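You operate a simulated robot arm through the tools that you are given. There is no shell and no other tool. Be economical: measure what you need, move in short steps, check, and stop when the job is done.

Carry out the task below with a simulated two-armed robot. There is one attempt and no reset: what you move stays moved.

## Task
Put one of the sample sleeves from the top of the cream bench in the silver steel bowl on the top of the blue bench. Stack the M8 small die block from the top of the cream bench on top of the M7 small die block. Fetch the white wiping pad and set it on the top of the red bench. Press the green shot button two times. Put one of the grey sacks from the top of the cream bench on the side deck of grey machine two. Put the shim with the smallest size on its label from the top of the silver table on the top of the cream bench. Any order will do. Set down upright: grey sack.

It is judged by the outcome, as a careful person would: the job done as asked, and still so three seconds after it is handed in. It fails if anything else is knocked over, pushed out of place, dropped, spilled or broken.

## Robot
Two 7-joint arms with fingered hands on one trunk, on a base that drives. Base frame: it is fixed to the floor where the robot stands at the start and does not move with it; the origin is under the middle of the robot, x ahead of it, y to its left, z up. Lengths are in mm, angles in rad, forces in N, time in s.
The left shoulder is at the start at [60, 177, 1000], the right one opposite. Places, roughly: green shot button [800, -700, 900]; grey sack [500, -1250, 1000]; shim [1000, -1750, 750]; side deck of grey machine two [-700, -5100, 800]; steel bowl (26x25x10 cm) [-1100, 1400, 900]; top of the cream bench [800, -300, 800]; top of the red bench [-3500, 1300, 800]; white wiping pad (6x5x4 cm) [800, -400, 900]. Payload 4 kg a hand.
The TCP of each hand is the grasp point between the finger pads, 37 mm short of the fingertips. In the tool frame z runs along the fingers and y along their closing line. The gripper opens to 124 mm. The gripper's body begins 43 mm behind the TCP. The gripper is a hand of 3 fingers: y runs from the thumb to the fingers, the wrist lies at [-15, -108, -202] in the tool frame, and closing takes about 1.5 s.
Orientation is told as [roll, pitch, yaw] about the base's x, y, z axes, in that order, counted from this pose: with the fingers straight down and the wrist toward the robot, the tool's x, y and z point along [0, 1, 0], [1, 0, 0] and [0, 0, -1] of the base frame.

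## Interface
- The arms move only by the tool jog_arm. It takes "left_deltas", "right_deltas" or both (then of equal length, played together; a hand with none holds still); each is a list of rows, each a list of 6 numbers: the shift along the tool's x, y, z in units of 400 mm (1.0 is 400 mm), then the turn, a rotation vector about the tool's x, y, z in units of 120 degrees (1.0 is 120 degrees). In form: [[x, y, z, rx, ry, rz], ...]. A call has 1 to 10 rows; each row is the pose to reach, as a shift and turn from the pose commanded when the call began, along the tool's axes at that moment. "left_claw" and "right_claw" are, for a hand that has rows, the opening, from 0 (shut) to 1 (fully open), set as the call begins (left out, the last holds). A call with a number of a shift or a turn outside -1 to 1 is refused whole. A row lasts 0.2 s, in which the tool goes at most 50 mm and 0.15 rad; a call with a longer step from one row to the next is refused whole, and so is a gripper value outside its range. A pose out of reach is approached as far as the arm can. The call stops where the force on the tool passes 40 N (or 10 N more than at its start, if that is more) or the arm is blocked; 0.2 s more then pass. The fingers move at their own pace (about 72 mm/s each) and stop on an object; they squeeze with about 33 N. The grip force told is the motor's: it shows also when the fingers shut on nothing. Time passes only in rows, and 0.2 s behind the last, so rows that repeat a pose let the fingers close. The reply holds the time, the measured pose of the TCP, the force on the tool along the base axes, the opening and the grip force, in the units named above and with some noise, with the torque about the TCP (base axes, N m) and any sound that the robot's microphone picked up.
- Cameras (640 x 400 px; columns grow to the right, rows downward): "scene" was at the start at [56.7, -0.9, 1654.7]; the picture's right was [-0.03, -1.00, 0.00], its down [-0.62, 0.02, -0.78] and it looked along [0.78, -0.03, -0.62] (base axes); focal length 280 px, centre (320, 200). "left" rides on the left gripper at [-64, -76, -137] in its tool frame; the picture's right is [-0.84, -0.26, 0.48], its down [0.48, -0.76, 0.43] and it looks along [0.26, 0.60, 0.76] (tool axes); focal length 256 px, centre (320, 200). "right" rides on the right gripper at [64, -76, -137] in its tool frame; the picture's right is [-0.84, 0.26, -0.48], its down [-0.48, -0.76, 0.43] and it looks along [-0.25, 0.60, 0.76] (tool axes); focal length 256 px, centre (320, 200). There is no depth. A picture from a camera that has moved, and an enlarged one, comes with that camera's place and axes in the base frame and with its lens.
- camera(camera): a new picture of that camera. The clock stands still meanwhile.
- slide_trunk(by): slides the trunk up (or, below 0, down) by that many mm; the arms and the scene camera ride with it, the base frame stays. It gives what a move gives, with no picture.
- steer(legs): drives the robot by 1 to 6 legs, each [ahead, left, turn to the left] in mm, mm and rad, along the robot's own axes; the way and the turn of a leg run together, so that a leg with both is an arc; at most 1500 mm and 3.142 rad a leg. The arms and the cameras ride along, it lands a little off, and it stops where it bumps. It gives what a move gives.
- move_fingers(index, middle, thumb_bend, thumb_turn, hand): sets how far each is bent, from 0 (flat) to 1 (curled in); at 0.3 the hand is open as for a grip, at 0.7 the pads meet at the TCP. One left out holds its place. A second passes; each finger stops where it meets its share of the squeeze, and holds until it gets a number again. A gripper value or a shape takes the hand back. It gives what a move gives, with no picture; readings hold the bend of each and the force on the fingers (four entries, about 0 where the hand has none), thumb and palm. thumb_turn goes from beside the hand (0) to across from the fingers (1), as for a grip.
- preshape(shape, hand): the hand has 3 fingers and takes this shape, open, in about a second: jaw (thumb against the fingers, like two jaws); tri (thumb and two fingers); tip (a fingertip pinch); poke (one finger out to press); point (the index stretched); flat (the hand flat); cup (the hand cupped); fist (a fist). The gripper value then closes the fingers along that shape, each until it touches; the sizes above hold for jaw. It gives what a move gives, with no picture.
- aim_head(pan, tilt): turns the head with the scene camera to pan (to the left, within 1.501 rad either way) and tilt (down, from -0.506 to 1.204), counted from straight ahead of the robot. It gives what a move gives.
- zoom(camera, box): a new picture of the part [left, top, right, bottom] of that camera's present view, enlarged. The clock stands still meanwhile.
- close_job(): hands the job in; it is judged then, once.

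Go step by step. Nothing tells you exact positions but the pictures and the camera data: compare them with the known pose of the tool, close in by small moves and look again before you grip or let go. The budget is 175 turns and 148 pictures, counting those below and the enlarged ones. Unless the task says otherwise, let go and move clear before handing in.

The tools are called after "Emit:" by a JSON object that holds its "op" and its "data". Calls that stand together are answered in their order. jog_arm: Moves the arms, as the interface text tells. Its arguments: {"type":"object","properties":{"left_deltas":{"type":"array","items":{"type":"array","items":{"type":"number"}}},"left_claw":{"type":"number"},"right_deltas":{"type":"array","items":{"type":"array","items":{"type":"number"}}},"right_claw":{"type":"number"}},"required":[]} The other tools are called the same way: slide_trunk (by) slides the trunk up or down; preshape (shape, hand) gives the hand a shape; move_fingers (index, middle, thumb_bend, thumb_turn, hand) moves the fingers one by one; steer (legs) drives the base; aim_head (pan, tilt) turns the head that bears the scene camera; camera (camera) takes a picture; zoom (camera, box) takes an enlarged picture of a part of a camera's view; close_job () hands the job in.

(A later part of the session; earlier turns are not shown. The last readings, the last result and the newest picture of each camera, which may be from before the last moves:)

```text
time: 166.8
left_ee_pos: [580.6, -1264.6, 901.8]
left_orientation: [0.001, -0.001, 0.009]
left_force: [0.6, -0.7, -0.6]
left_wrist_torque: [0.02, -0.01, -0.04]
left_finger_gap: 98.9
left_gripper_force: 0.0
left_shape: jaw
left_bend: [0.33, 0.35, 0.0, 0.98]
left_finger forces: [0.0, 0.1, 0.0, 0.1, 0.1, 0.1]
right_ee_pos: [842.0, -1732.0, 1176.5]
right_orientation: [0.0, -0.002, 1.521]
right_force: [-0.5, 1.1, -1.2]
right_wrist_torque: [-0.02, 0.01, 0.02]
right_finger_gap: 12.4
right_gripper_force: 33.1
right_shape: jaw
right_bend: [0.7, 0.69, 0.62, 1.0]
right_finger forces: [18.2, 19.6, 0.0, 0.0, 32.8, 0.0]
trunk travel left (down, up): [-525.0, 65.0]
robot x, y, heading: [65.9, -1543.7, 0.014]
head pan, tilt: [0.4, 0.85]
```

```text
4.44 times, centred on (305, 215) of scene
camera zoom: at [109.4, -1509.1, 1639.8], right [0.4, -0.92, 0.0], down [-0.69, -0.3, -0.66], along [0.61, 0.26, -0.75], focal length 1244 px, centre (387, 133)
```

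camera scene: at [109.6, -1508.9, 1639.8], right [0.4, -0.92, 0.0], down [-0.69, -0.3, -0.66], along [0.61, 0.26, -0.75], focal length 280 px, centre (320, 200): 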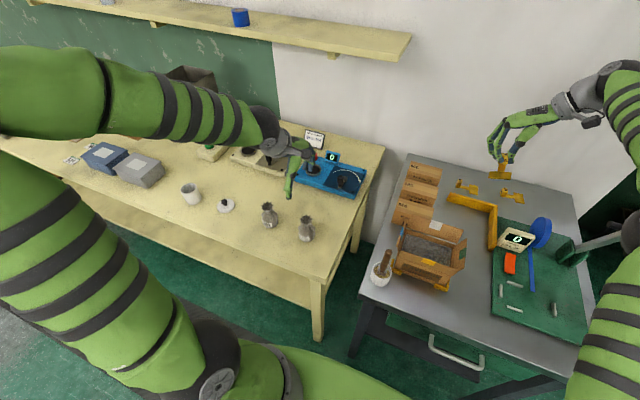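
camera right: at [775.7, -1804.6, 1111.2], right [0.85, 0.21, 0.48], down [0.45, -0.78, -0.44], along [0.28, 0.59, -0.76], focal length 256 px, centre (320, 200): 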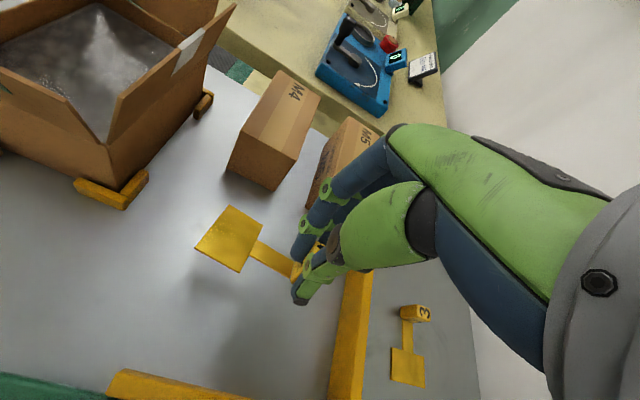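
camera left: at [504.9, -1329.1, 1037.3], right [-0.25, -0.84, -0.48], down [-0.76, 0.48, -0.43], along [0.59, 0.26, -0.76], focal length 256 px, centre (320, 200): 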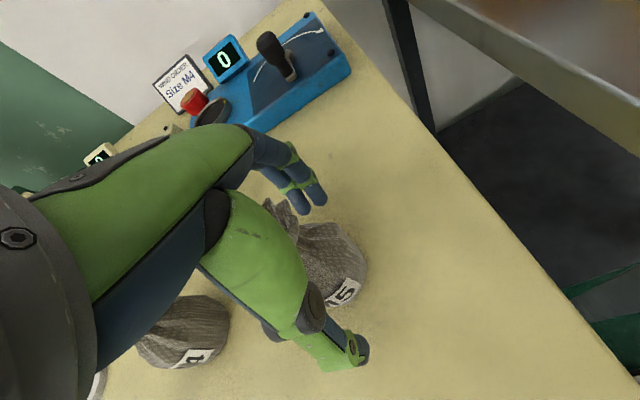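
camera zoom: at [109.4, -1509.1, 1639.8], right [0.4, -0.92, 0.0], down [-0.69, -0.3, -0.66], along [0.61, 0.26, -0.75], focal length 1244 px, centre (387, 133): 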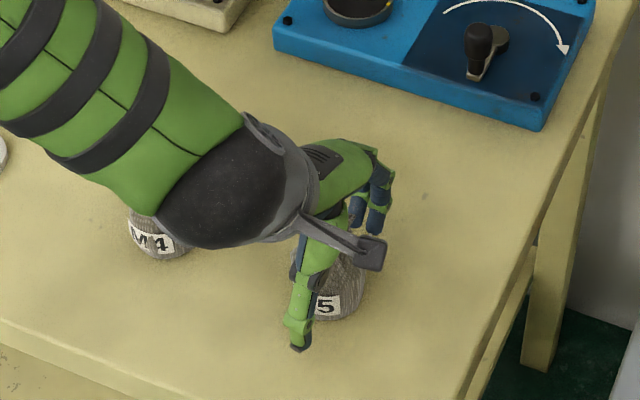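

Emit:
{"op": "jog_arm", "data": {"left_deltas": [[-0.015, -0.01, 0, 0, 0, 0], [-0.015, -0.01, 0, 0, 0, 0]]}}

Emit:
{"op": "jog_arm", "data": {"left_deltas": [[0, 0, 0, 0, 0, 0], [0, 0, 0, 0, 0, 0], [0, 0, 0, 0, 0, 0], [0, 0, 0, 0, 0, 0], [0, 0, 0, 0, 0, 0], [0, 0, 0, 0, 0, 0], [0, 0, -0.08, 0, 0, 0], [0, 0, -0.18, 0, 0, 0], [0, 0, -0.3, 0, 0, 0]], "left_claw": 0}}

Emit:
{"op": "camera", "data": {"camera": "left"}}

Emit:
{"op": "zoom", "data": {"camera": "scene", "box": [245, 150, 365, 240]}}

```text
time: 167.4
left_ee_pos: [576.3, -1270.4, 902.2]
left_orientation: [0.001, 0.0, 0.01]
left_force: [0.0, -0.4, 0.1]
left_wrist_torque: [-0.02, -0.01, 0.01]
left_finger_gap: 99.1
left_gripper_force: 0.1
left_shape: jaw
left_bend: [0.33, 0.35, 0.0, 0.98]
left_finger forces: [0.0, 0.1, 0.0, 0.0, 0.0, 0.0]
right_ee_pos: [843.0, -1732.6, 1175.6]
right_orientation: [0.001, -0.003, 1.52]
right_force: [-0.4, 0.4, 0.0]
right_wrist_torque: [0.01, -0.01, 0.01]
right_finger_gap: 12.4
right_gripper_force: 33.3
right_shape: jaw
right_bend: [0.7, 0.69, 0.62, 1.0]
right_finger forces: [18.1, 19.7, 0.1, 0.1, 32.8, 0.1]
trunk travel left (down, up): [-525.0, 65.0]
robot x, y, heading: [67.6, -1542.7, 0.013]
head pan, tilt: [0.4, 0.85]
```

```text
time: 169.4
left_ee_pos: [576.3, -1269.8, 1020.9]
left_orientation: [0.0, 0.0, 0.01]
left_force: [-0.5, -0.6, -2.6]
left_wrist_torque: [-0.02, -0.01, 0.0]
left_finger_gap: 47.5
left_gripper_force: 33.3
left_shape: jaw
left_bend: [0.52, 0.49, 0.57, 1.0]
left_finger forces: [18.4, 15.2, 0.0, 0.0, 30.2, 0.0]
right_ee_pos: [842.1, -1733.5, 1175.5]
right_orientation: [-0.002, -0.005, 1.519]
right_force: [-0.7, -0.3, 0.2]
right_wrist_torque: [-0.02, 0.0, -0.03]
right_finger_gap: 12.6
right_gripper_force: 33.1
right_shape: jaw
right_bend: [0.7, 0.69, 0.62, 1.0]
right_finger forces: [18.1, 19.6, 0.1, 0.2, 32.8, 0.0]
trunk travel left (down, up): [-525.0, 65.0]
robot x, y, heading: [65.7, -1542.7, 0.008]
head pan, tilt: [0.4, 0.85]
```

```text
45 pictures are left
camera left: at [501.6, -1335.2, 1156.7], right [-0.25, -0.84, -0.48], down [-0.77, 0.48, -0.43], along [0.59, 0.26, -0.76], focal length 256 px, centre (320, 200)
```

left: 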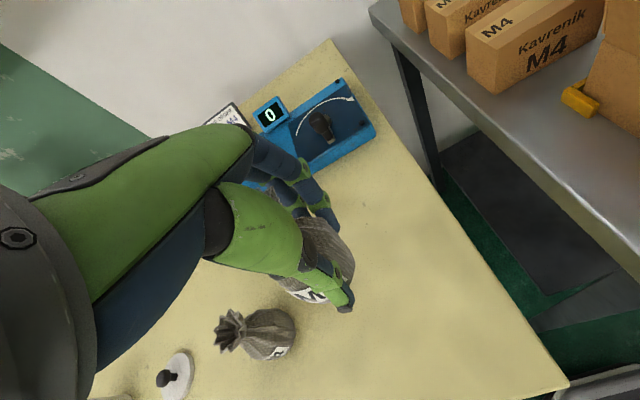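

```text
4.44 times, centred on (305, 195) of scene
camera zoom: at [108.6, -1509.8, 1639.7], right [0.4, -0.92, 0.0], down [-0.69, -0.3, -0.66], along [0.61, 0.26, -0.75], focal length 1244 px, centre (387, 222)
```

zoom: 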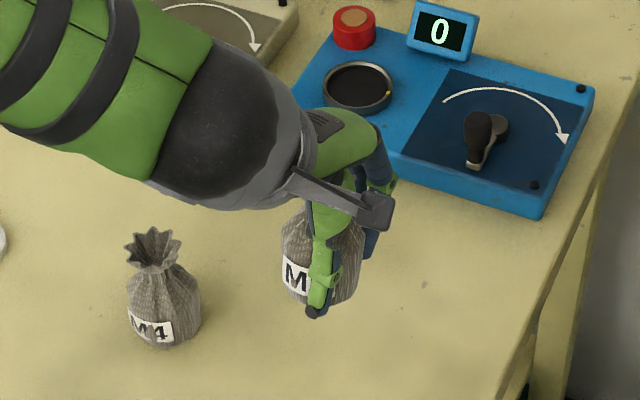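

Emit:
{"op": "jog_arm", "data": {"left_deltas": [[0.02, 0.02, -0.12, 0, 0, 0], [0.04, 0.04, -0.24, 0, 0, 0], [0.06, 0.06, -0.36, 0, 0, 0], [0.08, 0.08, -0.48, 0, 0, 0]]}}

Emit:
{"op": "steer", "data": {"legs": [[-200, 0, -0.01], [0, 460, 0]]}}

Emit:
{"op": "aim_head", "data": {"pan": -0.25, "tilt": 0.75}}

Emit:
{"op": "camera", "data": {"camera": "scene"}}

Emit:
{"op": "camera", "data": {"camera": "right"}}

```text
time: 170.4
left_ee_pos: [609.9, -1239.0, 1214.0]
left_orientation: [-0.001, 0.002, 0.011]
left_force: [-0.2, 0.1, -2.7]
left_wrist_torque: [-0.04, 0.03, 0.0]
left_finger_gap: 46.9
left_gripper_force: 33.4
left_shape: jaw
left_bend: [0.53, 0.49, 0.57, 1.0]
left_finger forces: [18.3, 15.3, 0.0, 0.0, 29.9, 0.0]
right_ee_pos: [842.0, -1732.7, 1175.3]
right_orientation: [0.0, -0.003, 1.522]
right_force: [0.5, 0.3, -0.2]
right_wrist_torque: [-0.02, -0.03, -0.02]
right_finger_gap: 12.4
right_gripper_force: 32.5
right_shape: jaw
right_bend: [0.7, 0.69, 0.62, 1.0]
right_finger forces: [17.8, 19.6, 0.0, 0.0, 32.8, 0.0]
trunk travel left (down, up): [-525.0, 65.0]
robot x, y, heading: [68.5, -1542.8, 0.007]
head pan, tilt: [0.4, 0.85]
```

```text
time: 174.3
left_ee_pos: [406.8, -790.1, 1214.1]
left_orientation: [0.0, -0.001, 0.013]
left_force: [1.2, -0.5, -3.2]
left_wrist_torque: [-0.05, -0.01, -0.02]
left_finger_gap: 46.9
left_gripper_force: 32.7
left_shape: jaw
left_bend: [0.53, 0.49, 0.57, 1.0]
left_finger forces: [18.2, 15.2, 0.0, 0.0, 29.8, 0.0]
right_ee_pos: [641.5, -1281.8, 1176.6]
right_orientation: [0.0, -0.002, 1.524]
right_force: [1.1, -0.1, -1.3]
right_wrist_torque: [-0.03, -0.01, 0.0]
right_finger_gap: 12.8
right_gripper_force: 33.1
right_shape: jaw
right_bend: [0.7, 0.69, 0.62, 1.0]
right_finger forces: [17.9, 19.5, 0.0, 0.1, 32.8, 0.0]
trunk travel left (down, up): [-525.0, 65.0]
robot x, y, heading: [-132.2, -1094.0, 0.019]
head pan, tilt: [0.4, 0.85]
```

```text
time: 175.3
left_ee_pos: [407.0, -789.3, 1214.2]
left_orientation: [0.0, 0.003, 0.014]
left_force: [-0.6, 0.0, -3.1]
left_wrist_torque: [-0.06, 0.02, 0.01]
left_finger_gap: 47.1
left_gripper_force: 32.7
left_shape: jaw
left_bend: [0.53, 0.49, 0.57, 1.0]
left_finger forces: [18.1, 15.4, 0.0, 0.1, 29.8, 0.0]
right_ee_pos: [642.5, -1282.3, 1176.3]
right_orientation: [0.0, -0.004, 1.526]
right_force: [-0.1, -0.7, -0.9]
right_wrist_torque: [0.02, -0.04, 0.01]
right_finger_gap: 12.2
right_gripper_force: 33.3
right_shape: jaw
right_bend: [0.7, 0.69, 0.62, 1.0]
right_finger forces: [18.0, 19.6, 0.0, 0.1, 32.7, 0.0]
trunk travel left (down, up): [-525.0, 65.0]
robot x, y, heading: [-137.0, -1093.1, 0.018]
head pan, tilt: [-0.25, 0.75]
```

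```text
43 pictures are left
camera scene: at [-83.3, -1111.8, 1647.8], right [-0.23, -0.97, 0.0], down [-0.66, 0.16, -0.73], along [0.71, -0.17, -0.68], focal length 280 px, centre (320, 200)
```

scene: 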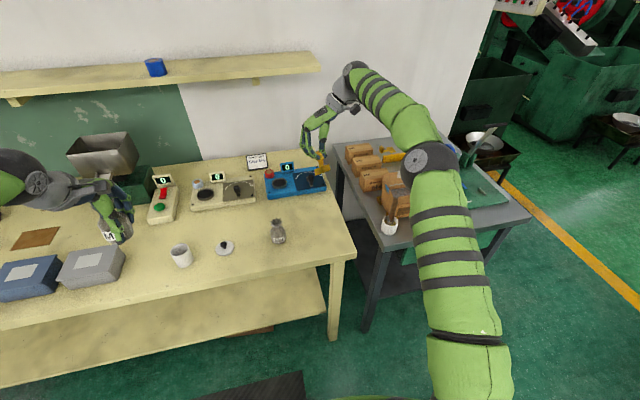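

```text
42 pictures are left
camera right: at [575.6, -1357.1, 1311.3], right [0.85, 0.22, 0.48], down [0.45, -0.78, -0.44], along [0.28, 0.59, -0.76], focal length 256 px, centre (320, 200)
```

right: 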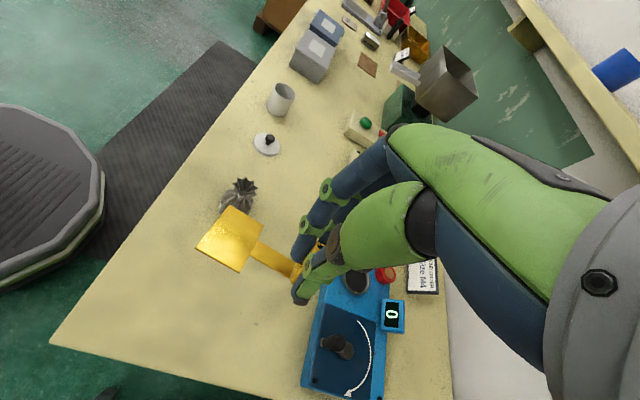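

Emit:
{"op": "jog_arm", "data": {"right_deltas": [[0.02, 0.01, 0.1, 0, 0, 0], [0.04, 0.02, 0.2, 0, 0, 0], [0.06, 0.03, 0.3, 0, 0, 0], [0.07, 0.04, 0.4, 0, 0, 0], [0.07, 0.04, 0.5, 0, 0, 0], [0.07, 0.04, 0.58, 0, 0, 0], [0.07, 0.04, 0.63, 0, 0, 0], [0.07, 0.04, 0.63, 0, 0, 0]]}}

Emit:
{"op": "camera", "data": {"camera": "right"}}

Emit:
{"op": "zoom", "data": {"camera": "scene", "box": [250, 170, 370, 270]}}

```text
time: 177.2
left_ee_pos: [406.0, -790.1, 1214.1]
left_orientation: [-0.001, 0.002, 0.015]
left_force: [0.3, -0.5, -2.6]
left_wrist_torque: [-0.03, 0.03, 0.02]
left_finger_gap: 47.0
left_gripper_force: 32.5
left_shape: jaw
left_bend: [0.53, 0.49, 0.57, 1.0]
left_finger forces: [18.2, 15.2, 0.1, 0.1, 29.7, 0.0]
right_ee_pos: [613.8, -1262.2, 923.7]
right_orientation: [0.0, -0.003, 1.526]
right_force: [0.4, 0.3, -0.8]
right_wrist_torque: [0.0, -0.07, 0.01]
right_finger_gap: 12.5
right_gripper_force: 33.4
right_shape: jaw
right_bend: [0.7, 0.69, 0.62, 1.0]
right_finger forces: [17.4, 19.5, 0.0, 0.0, 31.8, 0.0]
trunk travel left (down, up): [-525.0, 65.0]
robot x, y, heading: [-134.1, -1094.7, 0.015]
head pan, tilt: [-0.25, 0.75]
```

```text
41 pictures are left
camera right: at [549.1, -1337.1, 1059.8], right [0.85, 0.22, 0.48], down [0.45, -0.78, -0.44], along [0.28, 0.59, -0.76], focal length 256 px, centre (320, 200)
```

right: 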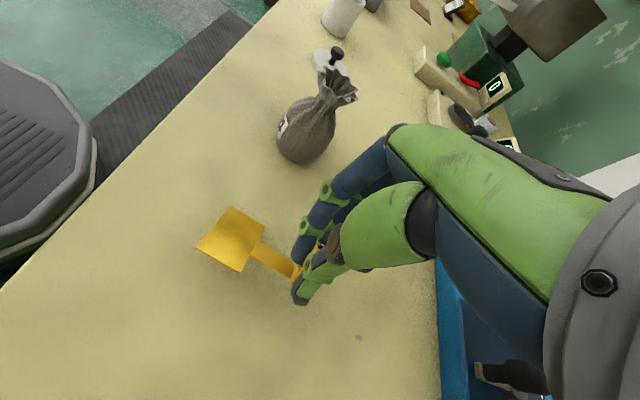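

```text
4.00 times, centred on (310, 220) of scene
camera zoom: at [-83.5, -1111.9, 1647.8], right [-0.23, -0.97, 0.0], down [-0.66, 0.16, -0.73], along [0.71, -0.17, -0.68], focal length 1120 px, centre (360, 120)
```

zoom: 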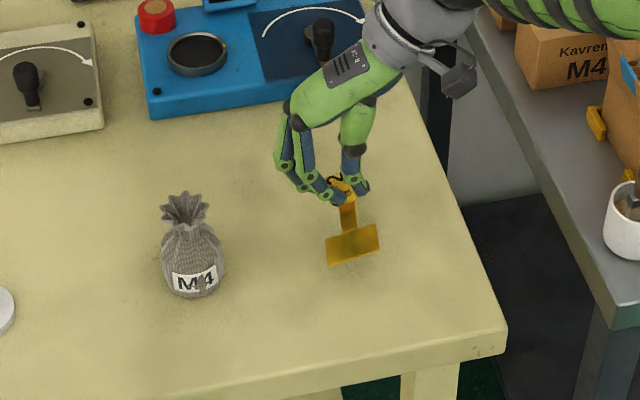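

Good free spot. Lower to contact and release.

Emit:
{"op": "jog_arm", "data": {"right_deltas": [[0, 0, 0.03, 0, 0, 0], [0, 0, 0.045, 0, 0, 0], [0, 0, 0.055, 0, 0, 0], [0, 0, 0.062, 0, 0, 0], [0, 0, 0.067, 0, 0, 0], [0, 0, 0.067, 0, 0, 0]]}}

```text
time: 178.6
left_ee_pos: [404.7, -790.3, 1214.7]
left_orientation: [-0.001, -0.001, 0.014]
left_force: [-0.3, -0.1, -2.9]
left_wrist_torque: [0.0, -0.01, -0.02]
left_finger_gap: 47.1
left_gripper_force: 32.6
left_shape: jaw
left_bend: [0.53, 0.49, 0.57, 1.0]
left_finger forces: [18.2, 15.3, 0.1, 0.0, 29.7, 0.0]
right_ee_pos: [614.9, -1263.1, 899.7]
right_orientation: [-0.003, -0.006, 1.524]
right_force: [2.5, -1.9, 26.5]
right_wrist_torque: [0.2, 0.22, 0.03]
right_finger_gap: 12.6
right_gripper_force: 32.6
right_shape: jaw
right_bend: [0.7, 0.69, 0.61, 1.0]
right_finger forces: [19.9, 19.9, 0.1, 0.0, 46.8, 0.0]
trunk travel left (down, up): [-525.0, 65.0]
robot x, y, heading: [-134.8, -1095.2, 0.013]
head pan, tilt: [-0.25, 0.75]
```

Emit:
{"op": "jog_arm", "data": {"right_deltas": [[0, 0, -0.008, 0, 0, 0], [0, 0, -0.008, 0, 0, 0], [0, 0, -0.008, 0, 0, 0], [0, 0, -0.008, 0, 0, 0], [0, 0, -0.05, 0, 0, 0], [0, 0, -0.15, 0, 0, 0], [0, 0, -0.27, 0, 0, 0], [0, 0, -0.39, 0, 0, 0], [0, 0, -0.51, 0, 0, 0], [0, 0, -0.63, 0, 0, 0]], "right_claw": 0.5}}

Emit:
{"op": "zoom", "data": {"camera": "scene", "box": [250, 170, 370, 270]}}

Emit:
{"op": "aim_head", "data": {"pan": -1.5, "tilt": 0.35}}

Emit:
{"op": "camera", "data": {"camera": "scene"}}

```text
time: 180.8
left_ee_pos: [406.0, -790.5, 1214.6]
left_orientation: [-0.001, -0.001, 0.014]
left_force: [-0.4, 0.8, -3.1]
left_wrist_torque: [-0.07, 0.02, 0.0]
left_finger_gap: 47.0
left_gripper_force: 34.0
left_shape: jaw
left_bend: [0.53, 0.49, 0.57, 1.0]
left_finger forces: [18.2, 15.2, 0.0, 0.0, 29.6, 0.0]
right_ee_pos: [612.7, -1264.2, 1149.6]
right_orientation: [0.0, -0.005, 1.526]
right_force: [-0.5, 0.6, 0.0]
right_wrist_torque: [0.0, -0.01, 0.03]
right_finger_gap: 61.7
right_gripper_force: 0.0
right_shape: jaw
right_bend: [0.42, 0.46, 0.56, 1.0]
right_finger forces: [0.0, 0.0, 0.1, 0.1, 0.0, 0.0]
trunk travel left (down, up): [-525.0, 65.0]
robot x, y, heading: [-136.2, -1095.2, 0.013]
head pan, tilt: [-0.25, 0.75]
```

```text
4.00 times, centred on (310, 220) of scene
camera zoom: at [-83.9, -1111.6, 1647.7], right [-0.23, -0.97, 0.0], down [-0.66, 0.16, -0.73], along [0.71, -0.17, -0.68], focal length 1120 px, centre (360, 120)
```

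zoom: 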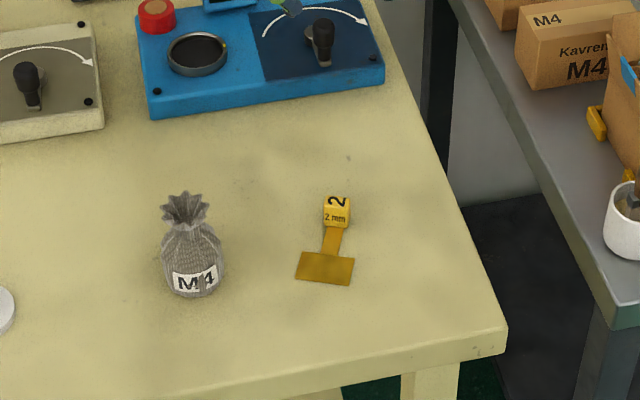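

```text
time: 182.2
left_ee_pos: [407.0, -789.6, 1214.7]
left_orientation: [0.002, 0.002, 0.014]
left_force: [0.1, 0.6, -3.4]
left_wrist_torque: [-0.02, -0.01, -0.03]
left_finger_gap: 46.8
left_gripper_force: 32.8
left_shape: jaw
left_bend: [0.53, 0.49, 0.57, 1.0]
left_finger forces: [18.2, 15.2, 0.0, 0.0, 29.6, 0.0]
right_ee_pos: [612.3, -1265.3, 1148.2]
right_orientation: [0.001, -0.003, 1.525]
right_force: [-0.4, 0.8, 0.0]
right_wrist_torque: [0.03, 0.0, 0.01]
right_finger_gap: 61.5
right_gripper_force: 0.1
right_shape: jaw
right_bend: [0.42, 0.46, 0.56, 1.0]
right_finger forces: [0.1, 0.1, 0.0, 0.0, 0.1, 0.1]
trunk travel left (down, up): [-525.0, 65.0]
robot x, y, heading: [-133.9, -1094.1, 0.016]
head pan, tilt: [-1.499, 0.351]
```

```text
38 pictures are left
camera scene: at [-155.9, -1185.3, 1683.4], right [-1.0, -0.09, 0.0], down [-0.03, 0.34, -0.94], along [0.08, -0.94, -0.34], focal length 280 px, centre (320, 200)
```

scene: 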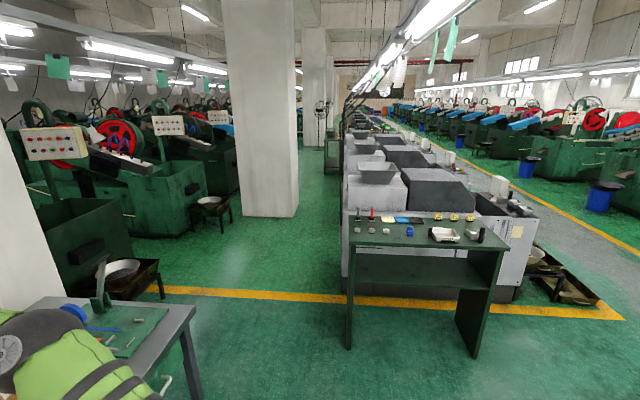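

Emit:
{"op": "zoom", "data": {"camera": "scene", "box": [320, 110, 560, 310]}}

```text
2.00 times, centred on (440, 210) of scene
camera zoom: at [-155.9, -1185.3, 1683.4], right [-1.0, -0.09, 0.0], down [-0.03, 0.34, -0.94], along [0.08, -0.94, -0.34], focal length 560 px, centre (80, 180)
```

zoom: 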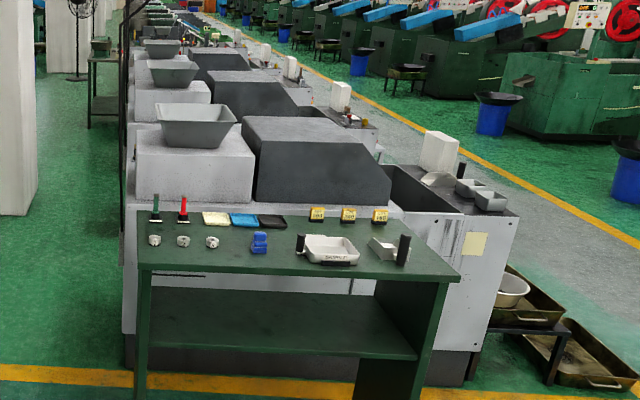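

Shim stands cleanly on the cream bench. Now carry the sack to the grey machines: turn to face -y and drive down the aisle.

Emit:
{"op": "jog_arm", "data": {"right_deltas": [[0, 0, -0.1, 0, 0, 0], [0.1, 0, -0.18, 0, 0, 0], [0.2, 0, -0.2, 0, 0, 0], [0.3, 0, -0.2, 0, 0, 0]], "right_claw": 0}}

Emit:
{"op": "steer", "data": {"legs": [[0, 0, -1.585], [0, 190, 0], [1280, 0, 0]]}}

Emit:
{"op": "aim_head", "data": {"pan": -0.2, "tilt": 0.4}}

Emit:
{"op": "camera", "data": {"camera": "scene"}}

```text
refused: row 2 steps farther than a row can; nothing moved
```

```text
time: 193.7
left_ee_pos: [315.8, -2930.0, 1214.3]
left_orientation: [0.0, 0.001, -1.599]
left_force: [-0.3, -0.6, -2.4]
left_wrist_torque: [0.06, 0.06, 0.0]
left_finger_gap: 46.5
left_gripper_force: 33.0
left_shape: jaw
left_bend: [0.53, 0.49, 0.57, 1.0]
left_finger forces: [18.5, 15.1, 0.0, 0.0, 28.7, 0.2]
right_ee_pos: [-168.3, -3116.7, 1148.3]
right_orientation: [0.001, -0.004, -0.086]
right_force: [-0.2, -0.2, -0.1]
right_wrist_torque: [0.02, 0.02, 0.01]
right_finger_gap: 61.8
right_gripper_force: 0.1
right_shape: jaw
right_bend: [0.42, 0.46, 0.56, 1.0]
right_finger forces: [0.0, 0.0, 0.1, 0.0, 0.0, 0.0]
trunk travel left (down, up): [-525.0, 65.0]
robot x, y, heading: [31.9, -2376.8, -1.601]
head pan, tilt: [-1.499, 0.351]
```

```text
time: 195.1
left_ee_pos: [316.5, -2930.9, 1214.0]
left_orientation: [0.001, 0.002, -1.598]
left_force: [-0.4, -0.2, -2.6]
left_wrist_torque: [-0.01, 0.01, 0.03]
left_finger_gap: 46.4
left_gripper_force: 33.1
left_shape: jaw
left_bend: [0.53, 0.49, 0.57, 1.0]
left_finger forces: [18.5, 15.0, 0.1, 0.0, 28.7, 0.1]
right_ee_pos: [-168.3, -3116.6, 1147.7]
right_orientation: [0.0, -0.003, -0.089]
right_force: [-0.7, -0.5, 0.2]
right_wrist_torque: [-0.01, 0.02, -0.02]
right_finger_gap: 61.7
right_gripper_force: 0.1
right_shape: jaw
right_bend: [0.42, 0.46, 0.56, 1.0]
right_finger forces: [0.0, 0.0, 0.0, 0.1, 0.0, 0.0]
trunk travel left (down, up): [-525.0, 65.0]
robot x, y, heading: [31.9, -2375.0, -1.598]
head pan, tilt: [-0.201, 0.4]
```

```text
36 pictures are left
camera scene: at [13.4, -2435.2, 1678.9], right [-0.97, 0.23, 0.0], down [0.09, 0.38, -0.92], along [-0.21, -0.9, -0.39], focal length 280 px, centre (320, 200)
```

scene: 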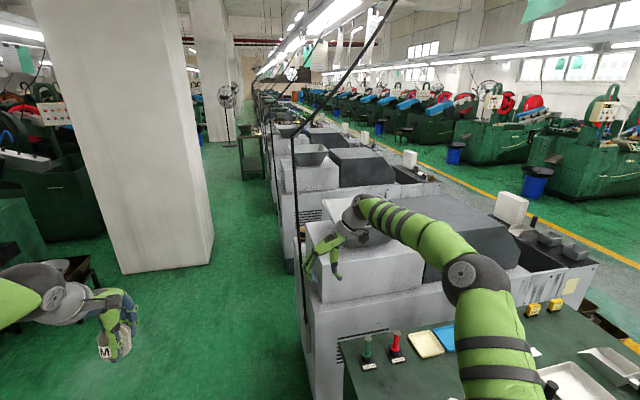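

A hose/pole hangs by machine one, so I shift left into the aisle before going on, then look across at machine two.

Emit:
{"op": "steer", "data": {"legs": [[130, 400, 0.03], [1350, 0, 0]]}}

Emit:
{"op": "aim_head", "data": {"pan": -0.9, "tilt": 0.45}}

Emit:
{"op": "camera", "data": {"camera": "scene"}}

```text
time: 203.9
left_ee_pos: [747.8, -4367.5, 1214.1]
left_orientation: [0.0, 0.002, -1.551]
left_force: [0.5, -0.9, -3.3]
left_wrist_torque: [0.03, 0.04, -0.02]
left_finger_gap: 46.1
left_gripper_force: 33.3
left_shape: jaw
left_bend: [0.53, 0.49, 0.57, 1.0]
left_finger forces: [18.4, 15.0, 0.0, 0.0, 28.8, 0.1]
right_ee_pos: [274.0, -4573.9, 1148.4]
right_orientation: [-0.002, -0.004, -0.044]
right_force: [0.4, -0.9, -1.1]
right_wrist_torque: [0.01, 0.0, -0.01]
right_finger_gap: 61.6
right_gripper_force: 0.0
right_shape: jaw
right_bend: [0.42, 0.46, 0.56, 1.0]
right_finger forces: [0.0, 0.0, 0.1, 0.0, 0.0, 0.0]
trunk travel left (down, up): [-525.0, 65.0]
robot x, y, heading: [441.3, -3824.2, -1.556]
head pan, tilt: [-0.201, 0.4]
```

```text
time: 205.0
left_ee_pos: [748.7, -4366.3, 1213.0]
left_orientation: [-0.001, 0.0, -1.553]
left_force: [-0.1, -0.2, -2.2]
left_wrist_torque: [0.02, 0.04, 0.04]
left_finger_gap: 46.4
left_gripper_force: 32.7
left_shape: jaw
left_bend: [0.53, 0.49, 0.57, 1.0]
left_finger forces: [18.4, 15.0, 0.0, 0.0, 28.7, 0.0]
right_ee_pos: [273.4, -4575.1, 1147.5]
right_orientation: [-0.001, -0.003, -0.044]
right_force: [-0.5, -1.4, -0.2]
right_wrist_torque: [0.01, 0.01, 0.02]
right_finger_gap: 61.8
right_gripper_force: 0.0
right_shape: jaw
right_bend: [0.42, 0.46, 0.56, 1.0]
right_finger forces: [0.0, 0.1, 0.0, 0.0, 0.0, 0.1]
trunk travel left (down, up): [-525.0, 65.0]
robot x, y, heading: [439.4, -3828.1, -1.549]
head pan, tilt: [-0.901, 0.45]
```

```text
35 pictures are left
camera scene: at [371.0, -3852.3, 1674.2], right [-0.64, 0.77, 0.0], down [0.34, 0.28, -0.9], along [-0.7, -0.57, -0.44], focal length 280 px, centre (320, 200)
```

scene: 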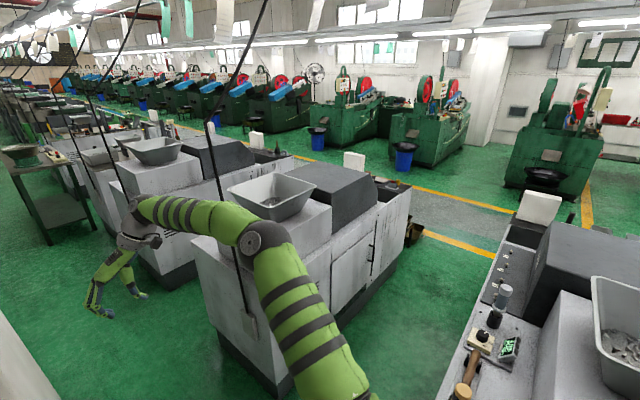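

Machine one's layout shows the side deck is the strip on each machine's far (-y) side, so machine two's deck is at y≈-5100. A hose at (-130,-4700) must be avoided, so I tuck the right arm to the side first.

Emit:
{"op": "steer", "data": {"legs": [[170, 0, -0.02]]}}

Emit:
{"op": "jog_arm", "data": {"right_deltas": [[0.082, -0.066, -0.02, 0, 0, 0], [0.164, -0.132, -0.04, 0, 0, 0], [0.246, -0.198, -0.06, 0, 0, 0], [0.328, -0.264, -0.08, 0, 0, 0], [0.41, -0.33, -0.1, 0, 0, 0], [0.492, -0.396, -0.12, 0, 0, 0], [0.574, -0.462, -0.14, 0, 0, 0], [0.655, -0.53, -0.16, 0, 0, 0]], "right_claw": 0}}

Emit:
{"op": "jog_arm", "data": {"right_deltas": [[0.082, -0.066, 0, 0, 0, 0], [0.164, -0.132, 0, 0, 0, 0], [0.246, -0.198, 0, 0, 0, 0], [0.328, -0.264, 0, 0, 0, 0], [0.41, -0.33, 0, 0, 0, 0], [0.492, -0.396, 0, 0, 0, 0], [0.574, -0.462, 0, 0, 0, 0], [0.655, -0.53, 0, 0, 0, 0]]}}

Emit:
{"op": "camera", "data": {"camera": "scene"}}

```text
time: 206.4
left_ee_pos: [737.8, -4544.2, 1213.1]
left_orientation: [-0.001, 0.0, -1.574]
left_force: [0.4, -0.5, -2.9]
left_wrist_torque: [0.04, 0.03, -0.01]
left_finger_gap: 46.1
left_gripper_force: 32.7
left_shape: jaw
left_bend: [0.53, 0.49, 0.57, 1.0]
left_finger forces: [18.6, 15.1, 0.1, 0.1, 28.6, 0.1]
right_ee_pos: [260.1, -4742.3, 1148.0]
right_orientation: [0.002, -0.003, -0.061]
right_force: [0.1, -0.6, -0.1]
right_wrist_torque: [0.03, 0.01, -0.01]
right_finger_gap: 61.7
right_gripper_force: 0.2
right_shape: jaw
right_bend: [0.42, 0.46, 0.56, 1.0]
right_finger forces: [0.1, 0.0, 0.0, 0.1, 0.0, 0.0]
trunk travel left (down, up): [-525.0, 65.0]
robot x, y, heading: [442.8, -3997.8, -1.574]
head pan, tilt: [-0.901, 0.45]
```

```text
time: 208.2
left_ee_pos: [739.5, -4541.2, 1214.1]
left_orientation: [0.001, -0.001, -1.572]
left_force: [-1.2, -0.3, -3.0]
left_wrist_torque: [0.04, 0.03, -0.01]
left_finger_gap: 46.0
left_gripper_force: 32.5
left_shape: jaw
left_bend: [0.53, 0.49, 0.58, 1.0]
left_finger forces: [18.2, 14.9, 0.0, 0.0, 28.7, 0.0]
right_ee_pos: [64.8, -4466.6, 1213.7]
right_orientation: [-0.002, -0.003, -0.062]
right_force: [-0.3, 0.6, -0.4]
right_wrist_torque: [-0.02, 0.0, -0.01]
right_finger_gap: 0.0
right_gripper_force: 32.9
right_shape: jaw
right_bend: [0.7, 0.7, 0.71, 1.0]
right_finger forces: [0.0, 0.1, 0.0, 0.1, 0.0, 0.0]
trunk travel left (down, up): [-525.0, 65.0]
robot x, y, heading: [444.7, -3999.7, -1.568]
head pan, tilt: [-0.901, 0.45]
```

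```text
time: 210.1
left_ee_pos: [738.5, -4542.6, 1213.2]
left_orientation: [0.001, 0.002, -1.572]
left_force: [-0.5, -0.3, -2.5]
left_wrist_torque: [0.0, -0.02, 0.02]
left_finger_gap: 46.4
left_gripper_force: 32.5
left_shape: jaw
left_bend: [0.53, 0.49, 0.58, 1.0]
left_finger forces: [17.9, 14.9, 0.1, 0.1, 28.7, 0.0]
right_ee_pos: [-132.3, -4190.7, 1212.1]
right_orientation: [0.001, -0.003, -0.061]
right_force: [-0.1, 0.2, 0.0]
right_wrist_torque: [-0.02, -0.02, -0.02]
right_finger_gap: 0.1
right_gripper_force: 33.2
right_shape: jaw
right_bend: [0.7, 0.7, 0.71, 1.0]
right_finger forces: [0.0, 0.0, 0.0, 0.0, 0.0, 0.0]
trunk travel left (down, up): [-525.0, 65.0]
robot x, y, heading: [440.9, -3994.2, -1.568]
head pan, tilt: [-0.901, 0.45]
```

```text
34 pictures are left
camera scene: at [371.1, -4021.4, 1674.2], right [-0.62, 0.79, 0.0], down [0.34, 0.27, -0.9], along [-0.71, -0.56, -0.44], focal length 280 px, centre (320, 200)
```

scene: 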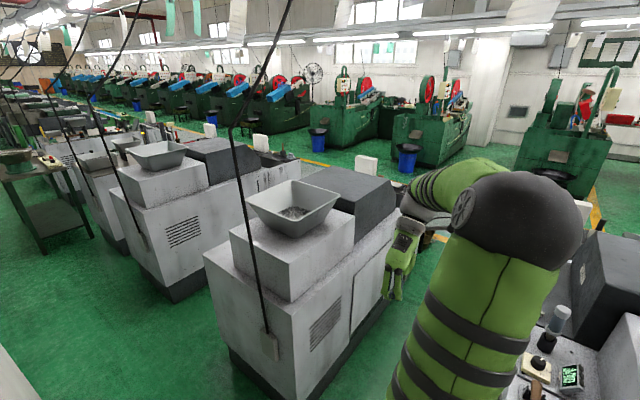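

Emit:
{"op": "slide_trunk", "data": {"by": 60}}

Emit:
{"op": "jog_arm", "data": {"left_deltas": [[0, 0, -0.1, 0, 0, 0], [0, 0, -0.2, 0, 0, 0], [0, 0, -0.3, 0, 0, 0]]}}

Emit:
{"op": "steer", "data": {"legs": [[0, 0, -1.574], [-200, 0, 0]]}}

Emit:
{"op": "aim_head", "data": {"pan": 0.5, "tilt": 0.5}}

Emit:
{"op": "camera", "data": {"camera": "scene"}}

```text
time: 211.1
left_ee_pos: [738.8, -4543.0, 1274.1]
left_orientation: [-0.001, 0.001, -1.572]
left_force: [-0.3, -0.2, -2.7]
left_wrist_torque: [0.06, 0.0, -0.01]
left_finger_gap: 45.8
left_gripper_force: 33.1
left_shape: jaw
left_bend: [0.53, 0.49, 0.58, 1.0]
left_finger forces: [18.0, 14.9, 0.1, 0.0, 28.6, 0.0]
right_ee_pos: [-131.7, -4190.9, 1270.0]
right_orientation: [0.001, -0.003, -0.061]
right_force: [-0.2, 0.1, 0.4]
right_wrist_torque: [0.01, -0.01, -0.03]
right_finger_gap: 0.0
right_gripper_force: 32.5
right_shape: jaw
right_bend: [0.7, 0.7, 0.71, 1.0]
right_finger forces: [0.1, 0.0, 0.0, 0.0, 0.1, 0.0]
trunk travel left (down, up): [-585.0, 5.0]
robot x, y, heading: [442.6, -3995.9, -1.572]
head pan, tilt: [-0.901, 0.45]
```

```text
time: 211.8
left_ee_pos: [735.5, -4543.8, 1395.7]
left_orientation: [-0.001, 0.001, -1.574]
left_force: [-0.6, 0.4, -2.8]
left_wrist_torque: [0.05, 0.06, -0.04]
left_finger_gap: 45.9
left_gripper_force: 33.0
left_shape: jaw
left_bend: [0.53, 0.49, 0.58, 1.0]
left_finger forces: [18.1, 15.0, 0.0, 0.1, 28.7, 0.0]
right_ee_pos: [-131.8, -4191.2, 1271.2]
right_orientation: [-0.002, -0.004, -0.064]
right_force: [-0.5, -0.1, 0.1]
right_wrist_torque: [0.0, 0.02, 0.01]
right_finger_gap: 0.1
right_gripper_force: 32.4
right_shape: jaw
right_bend: [0.7, 0.7, 0.71, 1.0]
right_finger forces: [0.1, 0.1, 0.2, 0.0, 0.0, 0.0]
trunk travel left (down, up): [-585.0, 5.0]
robot x, y, heading: [442.0, -3996.7, -1.573]
head pan, tilt: [-0.901, 0.45]
```

```text
time: 217.4
left_ee_pos: [83.7, -4270.9, 1394.9]
left_orientation: [0.002, 0.0, 3.085]
left_force: [0.4, -0.9, -1.5]
left_wrist_torque: [0.01, 0.03, 0.02]
left_finger_gap: 45.1
left_gripper_force: 33.2
left_shape: jaw
left_bend: [0.53, 0.49, 0.58, 1.0]
left_finger forces: [18.3, 14.8, 0.1, 0.0, 27.7, 0.1]
right_ee_pos: [483.5, -3423.4, 1270.4]
right_orientation: [0.0, -0.003, -1.686]
right_force: [0.7, 0.1, -0.4]
right_wrist_torque: [0.0, 0.05, 0.0]
right_finger_gap: 0.2
right_gripper_force: 33.6
right_shape: jaw
right_bend: [0.7, 0.7, 0.71, 1.0]
right_finger forces: [0.1, 0.0, 0.0, 0.0, 0.0, 0.0]
trunk travel left (down, up): [-585.0, 5.0]
robot x, y, heading: [649.2, -4008.3, 3.087]
head pan, tilt: [-0.901, 0.45]
```

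```text
time: 218.9
left_ee_pos: [83.6, -4270.7, 1394.0]
left_orientation: [-0.001, 0.002, 3.086]
left_force: [0.1, 0.4, -3.8]
left_wrist_torque: [0.02, -0.01, 0.0]
left_finger_gap: 45.4
left_gripper_force: 33.4
left_shape: jaw
left_bend: [0.53, 0.49, 0.58, 1.0]
left_finger forces: [18.3, 14.9, 0.0, 0.1, 27.7, 0.0]
right_ee_pos: [482.3, -3423.4, 1271.8]
right_orientation: [0.0, -0.005, -1.686]
right_force: [0.2, 0.4, 0.2]
right_wrist_torque: [0.01, 0.0, -0.01]
right_finger_gap: 0.2
right_gripper_force: 33.3
right_shape: jaw
right_bend: [0.7, 0.7, 0.71, 1.0]
right_finger forces: [0.1, 0.0, 0.0, 0.1, 0.0, 0.0]
trunk travel left (down, up): [-585.0, 5.0]
robot x, y, heading: [645.5, -4003.8, 3.088]
head pan, tilt: [0.499, 0.499]
```

```text
33 pictures are left
camera scene: at [593.1, -4046.1, 1729.7], right [-0.43, 0.9, 0.0], down [0.43, 0.21, -0.88], along [-0.79, -0.38, -0.48], focal length 280 px, centre (320, 200)
```

scene: 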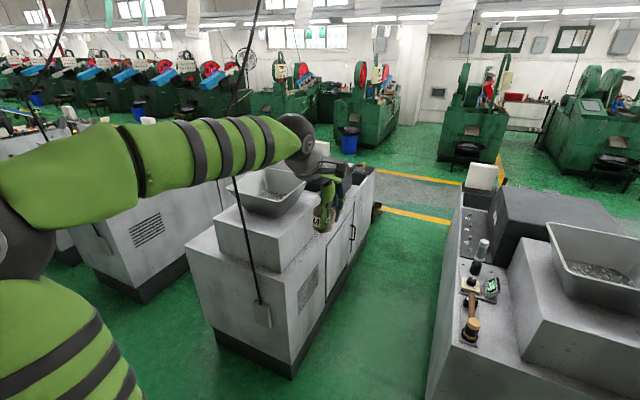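

Emit:
{"op": "steer", "data": {"legs": [[0, 535, 0.054]]}}

Emit:
{"op": "camera", "data": {"camera": "scene"}}

```text
time: 222.2
left_ee_pos: [62.8, -4803.7, 1399.5]
left_orientation: [0.008, 0.001, 3.104]
left_force: [0.2, -0.4, -1.3]
left_wrist_torque: [0.03, -0.02, -0.02]
left_finger_gap: 45.4
left_gripper_force: 32.9
left_shape: jaw
left_bend: [0.53, 0.49, 0.58, 1.0]
left_finger forces: [18.1, 14.9, 0.1, 0.0, 27.8, 0.0]
right_ee_pos: [444.8, -3948.8, 1266.4]
right_orientation: [0.002, -0.01, -1.666]
right_force: [-0.1, 0.1, -0.4]
right_wrist_torque: [-0.04, -0.02, -0.01]
right_finger_gap: 0.0
right_gripper_force: 32.7
right_shape: jaw
right_bend: [0.7, 0.7, 0.71, 1.0]
right_finger forces: [0.0, 0.0, 0.0, 0.1, 0.0, 0.0]
trunk travel left (down, up): [-585.0, 5.0]
robot x, y, heading: [620.0, -4538.4, 3.107]
head pan, tilt: [0.499, 0.499]
stopped in leg 1: the robot was blocked; the commanded pose is now the measured one
```

```text
32 pictures are left
camera scene: at [568.5, -4565.4, 1730.3], right [-0.45, 0.89, -0.01], down [0.43, 0.21, -0.88], along [-0.78, -0.4, -0.48], focal length 280 px, centre (320, 200)
```

scene: 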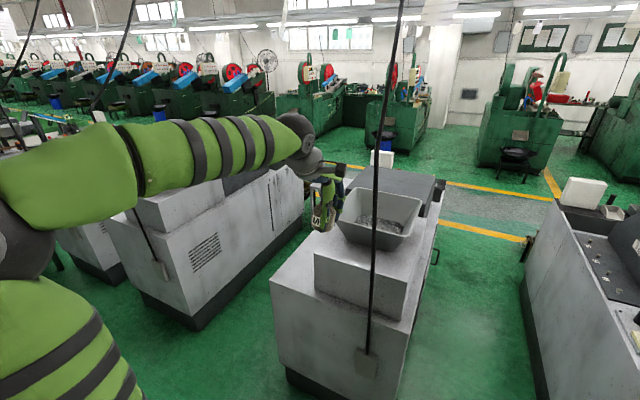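

The base touched the pillar. I move the left hand outward and back to clear the hose, then drive forward between pillar and machine.

Emit:
{"op": "jog_arm", "data": {"left_deltas": [[0.07, -0.08, 0, 0, 0, 0], [0.14, -0.16, 0, 0, 0, 0], [0.2, -0.25, 0, 0, 0, 0]]}}

Emit:
{"op": "steer", "data": {"legs": [[0, -15, 0.033], [200, 0, 0]]}}

Emit:
{"op": "camera", "data": {"camera": "scene"}}

```text
time: 223.0
left_ee_pos: [160.5, -4893.4, 1397.9]
left_orientation: [0.006, 0.001, 3.11]
left_force: [0.1, 1.2, -2.8]
left_wrist_torque: [0.04, -0.01, 0.01]
left_finger_gap: 44.4
left_gripper_force: 33.0
left_shape: jaw
left_bend: [0.54, 0.49, 0.58, 1.0]
left_finger forces: [17.9, 14.9, 0.0, 0.0, 26.6, 0.1]
right_ee_pos: [442.4, -3952.1, 1266.2]
right_orientation: [0.003, -0.008, -1.664]
right_force: [0.2, -1.2, -0.4]
right_wrist_torque: [-0.04, 0.01, -0.01]
right_finger_gap: 0.0
right_gripper_force: 33.1
right_shape: jaw
right_bend: [0.7, 0.7, 0.71, 1.0]
right_finger forces: [0.0, 0.0, 0.0, 0.0, 0.0, 0.0]
trunk travel left (down, up): [-585.0, 5.0]
robot x, y, heading: [622.1, -4543.3, 3.109]
head pan, tilt: [0.499, 0.499]
```

```text
time: 224.9
left_ee_pos: [-24.8, -4903.8, 1396.4]
left_orientation: [-0.001, 0.0, -3.137]
left_force: [-0.4, 0.5, -3.1]
left_wrist_torque: [0.04, -0.08, 0.01]
left_finger_gap: 44.2
left_gripper_force: 33.1
left_shape: jaw
left_bend: [0.54, 0.49, 0.58, 1.0]
left_finger forces: [17.4, 14.5, 0.0, 0.0, 26.5, 0.1]
right_ee_pos: [221.5, -3954.2, 1270.7]
right_orientation: [0.0, -0.003, -1.623]
right_force: [-0.5, -1.4, -0.3]
right_wrist_torque: [-0.01, -0.02, 0.02]
right_finger_gap: 0.1
right_gripper_force: 33.0
right_shape: jaw
right_bend: [0.7, 0.7, 0.71, 1.0]
right_finger forces: [0.0, 0.0, 0.0, 0.0, 0.0, 0.0]
trunk travel left (down, up): [-585.0, 5.0]
robot x, y, heading: [422.9, -4528.5, -3.133]
head pan, tilt: [0.499, 0.499]
```

```text
31 pictures are left
camera scene: at [370.9, -4569.2, 1729.7], right [-0.48, 0.88, 0.0], down [0.42, 0.23, -0.88], along [-0.77, -0.42, -0.48], focal length 280 px, centre (320, 200)
```

scene: 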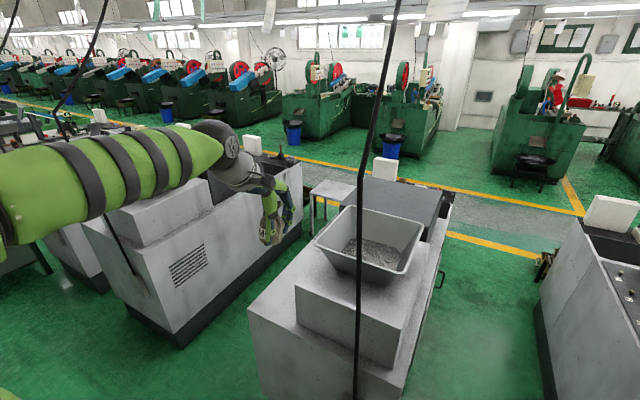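

Emit:
{"op": "steer", "data": {"legs": [[160, 0, -0.005], [0, 135, 0]]}}

Emit:
{"op": "aim_head", "data": {"pan": 0.6, "tilt": 0.7}}

Emit:
{"op": "camera", "data": {"camera": "scene"}}

Emit:
{"op": "camera", "data": {"camera": "left"}}

```text
time: 227.3
left_ee_pos: [-181.1, -5039.9, 1395.8]
left_orientation: [-0.002, 0.001, -3.139]
left_force: [-0.1, -1.1, -2.8]
left_wrist_torque: [0.08, -0.06, -0.02]
left_finger_gap: 44.1
left_gripper_force: 33.4
left_shape: jaw
left_bend: [0.54, 0.49, 0.58, 1.0]
left_finger forces: [17.2, 14.3, 0.0, 0.0, 26.6, 0.1]
right_ee_pos: [68.2, -4090.8, 1271.7]
right_orientation: [0.0, -0.002, -1.627]
right_force: [-0.2, -1.4, 1.0]
right_wrist_torque: [0.07, 0.0, 0.0]
right_finger_gap: 0.1
right_gripper_force: 33.1
right_shape: jaw
right_bend: [0.7, 0.7, 0.71, 1.0]
right_finger forces: [0.1, 0.1, 0.0, 0.0, 0.0, 0.0]
trunk travel left (down, up): [-585.0, 5.0]
robot x, y, heading: [263.8, -4660.3, -3.14]
head pan, tilt: [0.499, 0.499]
```

```text
time: 228.0
left_ee_pos: [-181.8, -5038.5, 1396.3]
left_orientation: [0.0, -0.001, -3.141]
left_force: [-0.3, -0.2, -3.0]
left_wrist_torque: [0.05, 0.01, 0.0]
left_finger_gap: 44.5
left_gripper_force: 33.1
left_shape: jaw
left_bend: [0.54, 0.49, 0.58, 1.0]
left_finger forces: [17.2, 14.1, 0.1, 0.0, 26.6, 0.0]
right_ee_pos: [68.6, -4088.4, 1271.4]
right_orientation: [-0.001, -0.002, -1.629]
right_force: [-1.0, 0.4, -0.4]
right_wrist_torque: [0.0, -0.01, -0.04]
right_finger_gap: 0.0
right_gripper_force: 32.9
right_shape: jaw
right_bend: [0.7, 0.7, 0.71, 1.0]
right_finger forces: [0.0, 0.1, 0.1, 0.0, 0.0, 0.0]
trunk travel left (down, up): [-585.0, 5.0]
robot x, y, heading: [266.9, -4663.7, -3.139]
head pan, tilt: [0.6, 0.7]
```

```text
30 pictures are left
camera scene: at [225.2, -4708.3, 1712.1], right [-0.57, 0.82, 0.0], down [0.53, 0.36, -0.77], along [-0.63, -0.43, -0.64], focal length 280 px, centre (320, 200)
```

scene: 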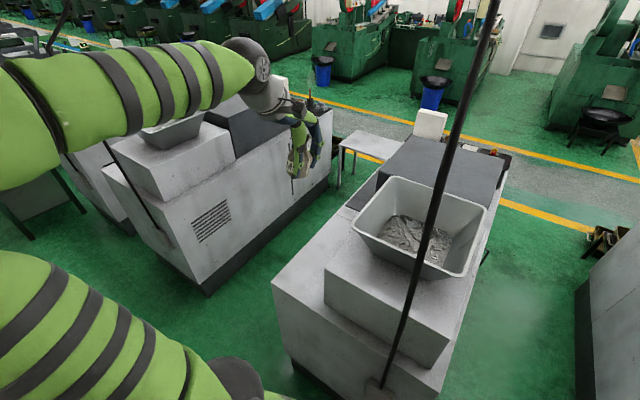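

```text
29 pictures are left
camera left: at [-105.9, -4974.1, 1531.6], right [0.25, 0.84, -0.48], down [0.76, -0.48, -0.43], along [-0.6, -0.26, -0.76], focal length 256 px, centre (320, 200)
```

left: 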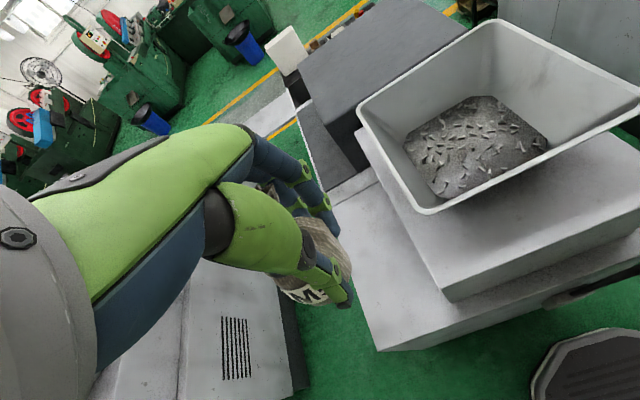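

Emit:
{"op": "jog_arm", "data": {"left_deltas": [[0.02, 0.08, 0.04, 0, 0, 0], [0.04, 0.16, 0.08, 0, 0, 0], [0.06, 0.24, 0.14, 0, 0, 0], [0.0775, 0.32, 0.2, 0, 0, 0], [0.0775, 0.32, 0.3, 0, 0, 0], [0.0775, 0.32, 0.4, 0, 0, 0], [0.0775, 0.32, 0.5, 0, 0, 0], [0.0775, 0.32, 0.6, 0, 0, 0], [0.0775, 0.32, 0.7, 0, 0, 0], [0.0775, 0.32, 0.8, 0, 0, 0]]}}

Emit:
{"op": "camera", "data": {"camera": "scene"}}

Emit:
{"op": "camera", "data": {"camera": "left"}}

```text
time: 230.2
left_ee_pos: [-307.4, -5069.7, 1074.7]
left_orientation: [0.001, 0.001, -3.14]
left_force: [-0.5, 0.3, 0.7]
left_wrist_torque: [0.01, -0.04, -0.02]
left_finger_gap: 24.5
left_gripper_force: 33.4
left_shape: jaw
left_bend: [0.75, 0.58, 0.65, 1.0]
left_finger forces: [0.1, 0.1, 0.0, 0.0, 0.1, 0.0]
right_ee_pos: [67.4, -4088.9, 1270.5]
right_orientation: [0.001, -0.003, -1.629]
right_force: [-0.1, 0.6, -1.1]
right_wrist_torque: [0.01, 0.01, -0.02]
right_finger_gap: 0.0
right_gripper_force: 33.0
right_shape: jaw
right_bend: [0.7, 0.7, 0.71, 1.0]
right_finger forces: [0.0, 0.0, 0.0, 0.0, 0.0, 0.1]
trunk travel left (down, up): [-585.0, 5.0]
robot x, y, heading: [263.8, -4667.3, -3.14]
head pan, tilt: [0.6, 0.7]
```

```text
28 pictures are left
camera scene: at [224.2, -4709.2, 1712.1], right [-0.57, 0.82, 0.0], down [0.53, 0.37, -0.76], along [-0.63, -0.43, -0.64], focal length 280 px, centre (320, 200)
```

scene: 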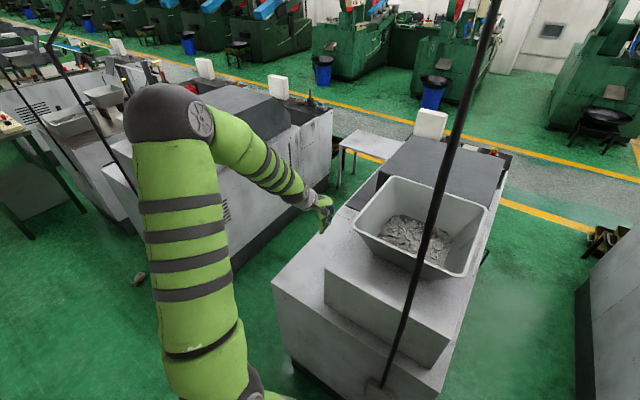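

```text
27 pictures are left
camera left: at [-231.3, -5006.3, 1209.8], right [0.25, 0.84, -0.48], down [0.76, -0.48, -0.43], along [-0.6, -0.26, -0.76], focal length 256 px, centre (320, 200)
```

left: 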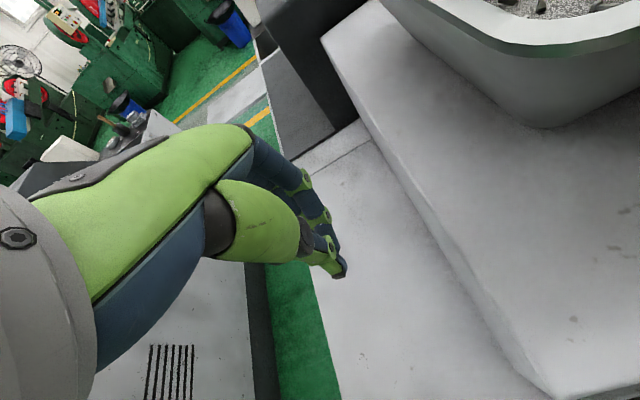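

The sack has slipped out of the left hand. I look for where it landed.

Emit:
{"op": "zoom", "data": {"camera": "scene", "box": [100, 240, 200, 310]}}

Emit:
{"op": "aim_head", "data": {"pan": 0.75, "tilt": 1.1}}

Emit:
{"op": "camera", "data": {"camera": "scene"}}

```text
5.71 times, centred on (150, 275) of scene
camera zoom: at [224.2, -4709.2, 1712.1], right [-0.57, 0.82, 0.0], down [0.53, 0.37, -0.76], along [-0.63, -0.43, -0.64], focal length 1600 px, centre (1291, -229)
```

zoom: 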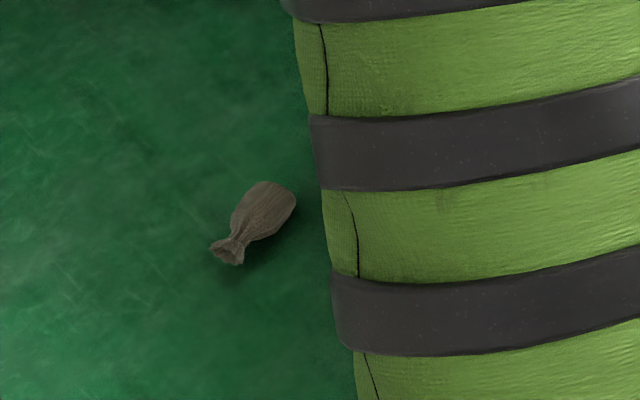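

```text
time: 231.1
left_ee_pos: [-306.2, -5069.7, 1075.4]
left_orientation: [0.0, 0.003, -3.139]
left_force: [-0.3, 0.1, 0.8]
left_wrist_torque: [0.01, 0.01, 0.0]
left_finger_gap: 24.5
left_gripper_force: 33.1
left_shape: jaw
left_bend: [0.75, 0.58, 0.65, 1.0]
left_finger forces: [0.1, 0.0, 0.1, 0.0, 0.1, 0.1]
right_ee_pos: [68.2, -4089.9, 1271.5]
right_orientation: [-0.002, -0.003, -1.627]
right_force: [0.0, -0.3, 0.2]
right_wrist_torque: [0.02, 0.02, -0.02]
right_finger_gap: 0.1
right_gripper_force: 33.1
right_shape: jaw
right_bend: [0.7, 0.7, 0.71, 1.0]
right_finger forces: [0.1, 0.0, 0.0, 0.0, 0.0, 0.0]
trunk travel left (down, up): [-585.0, 5.0]
robot x, y, heading: [262.6, -4664.7, -3.14]
head pan, tilt: [0.75, 1.1]
```

```text
25 pictures are left
camera scene: at [249.2, -4703.8, 1682.1], right [-0.68, 0.73, 0.0], down [0.65, 0.61, -0.45], along [-0.33, -0.31, -0.89], focal length 280 px, centre (320, 200)
```

scene: 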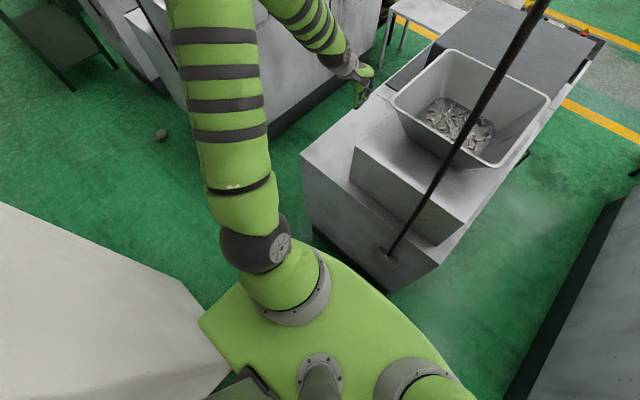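

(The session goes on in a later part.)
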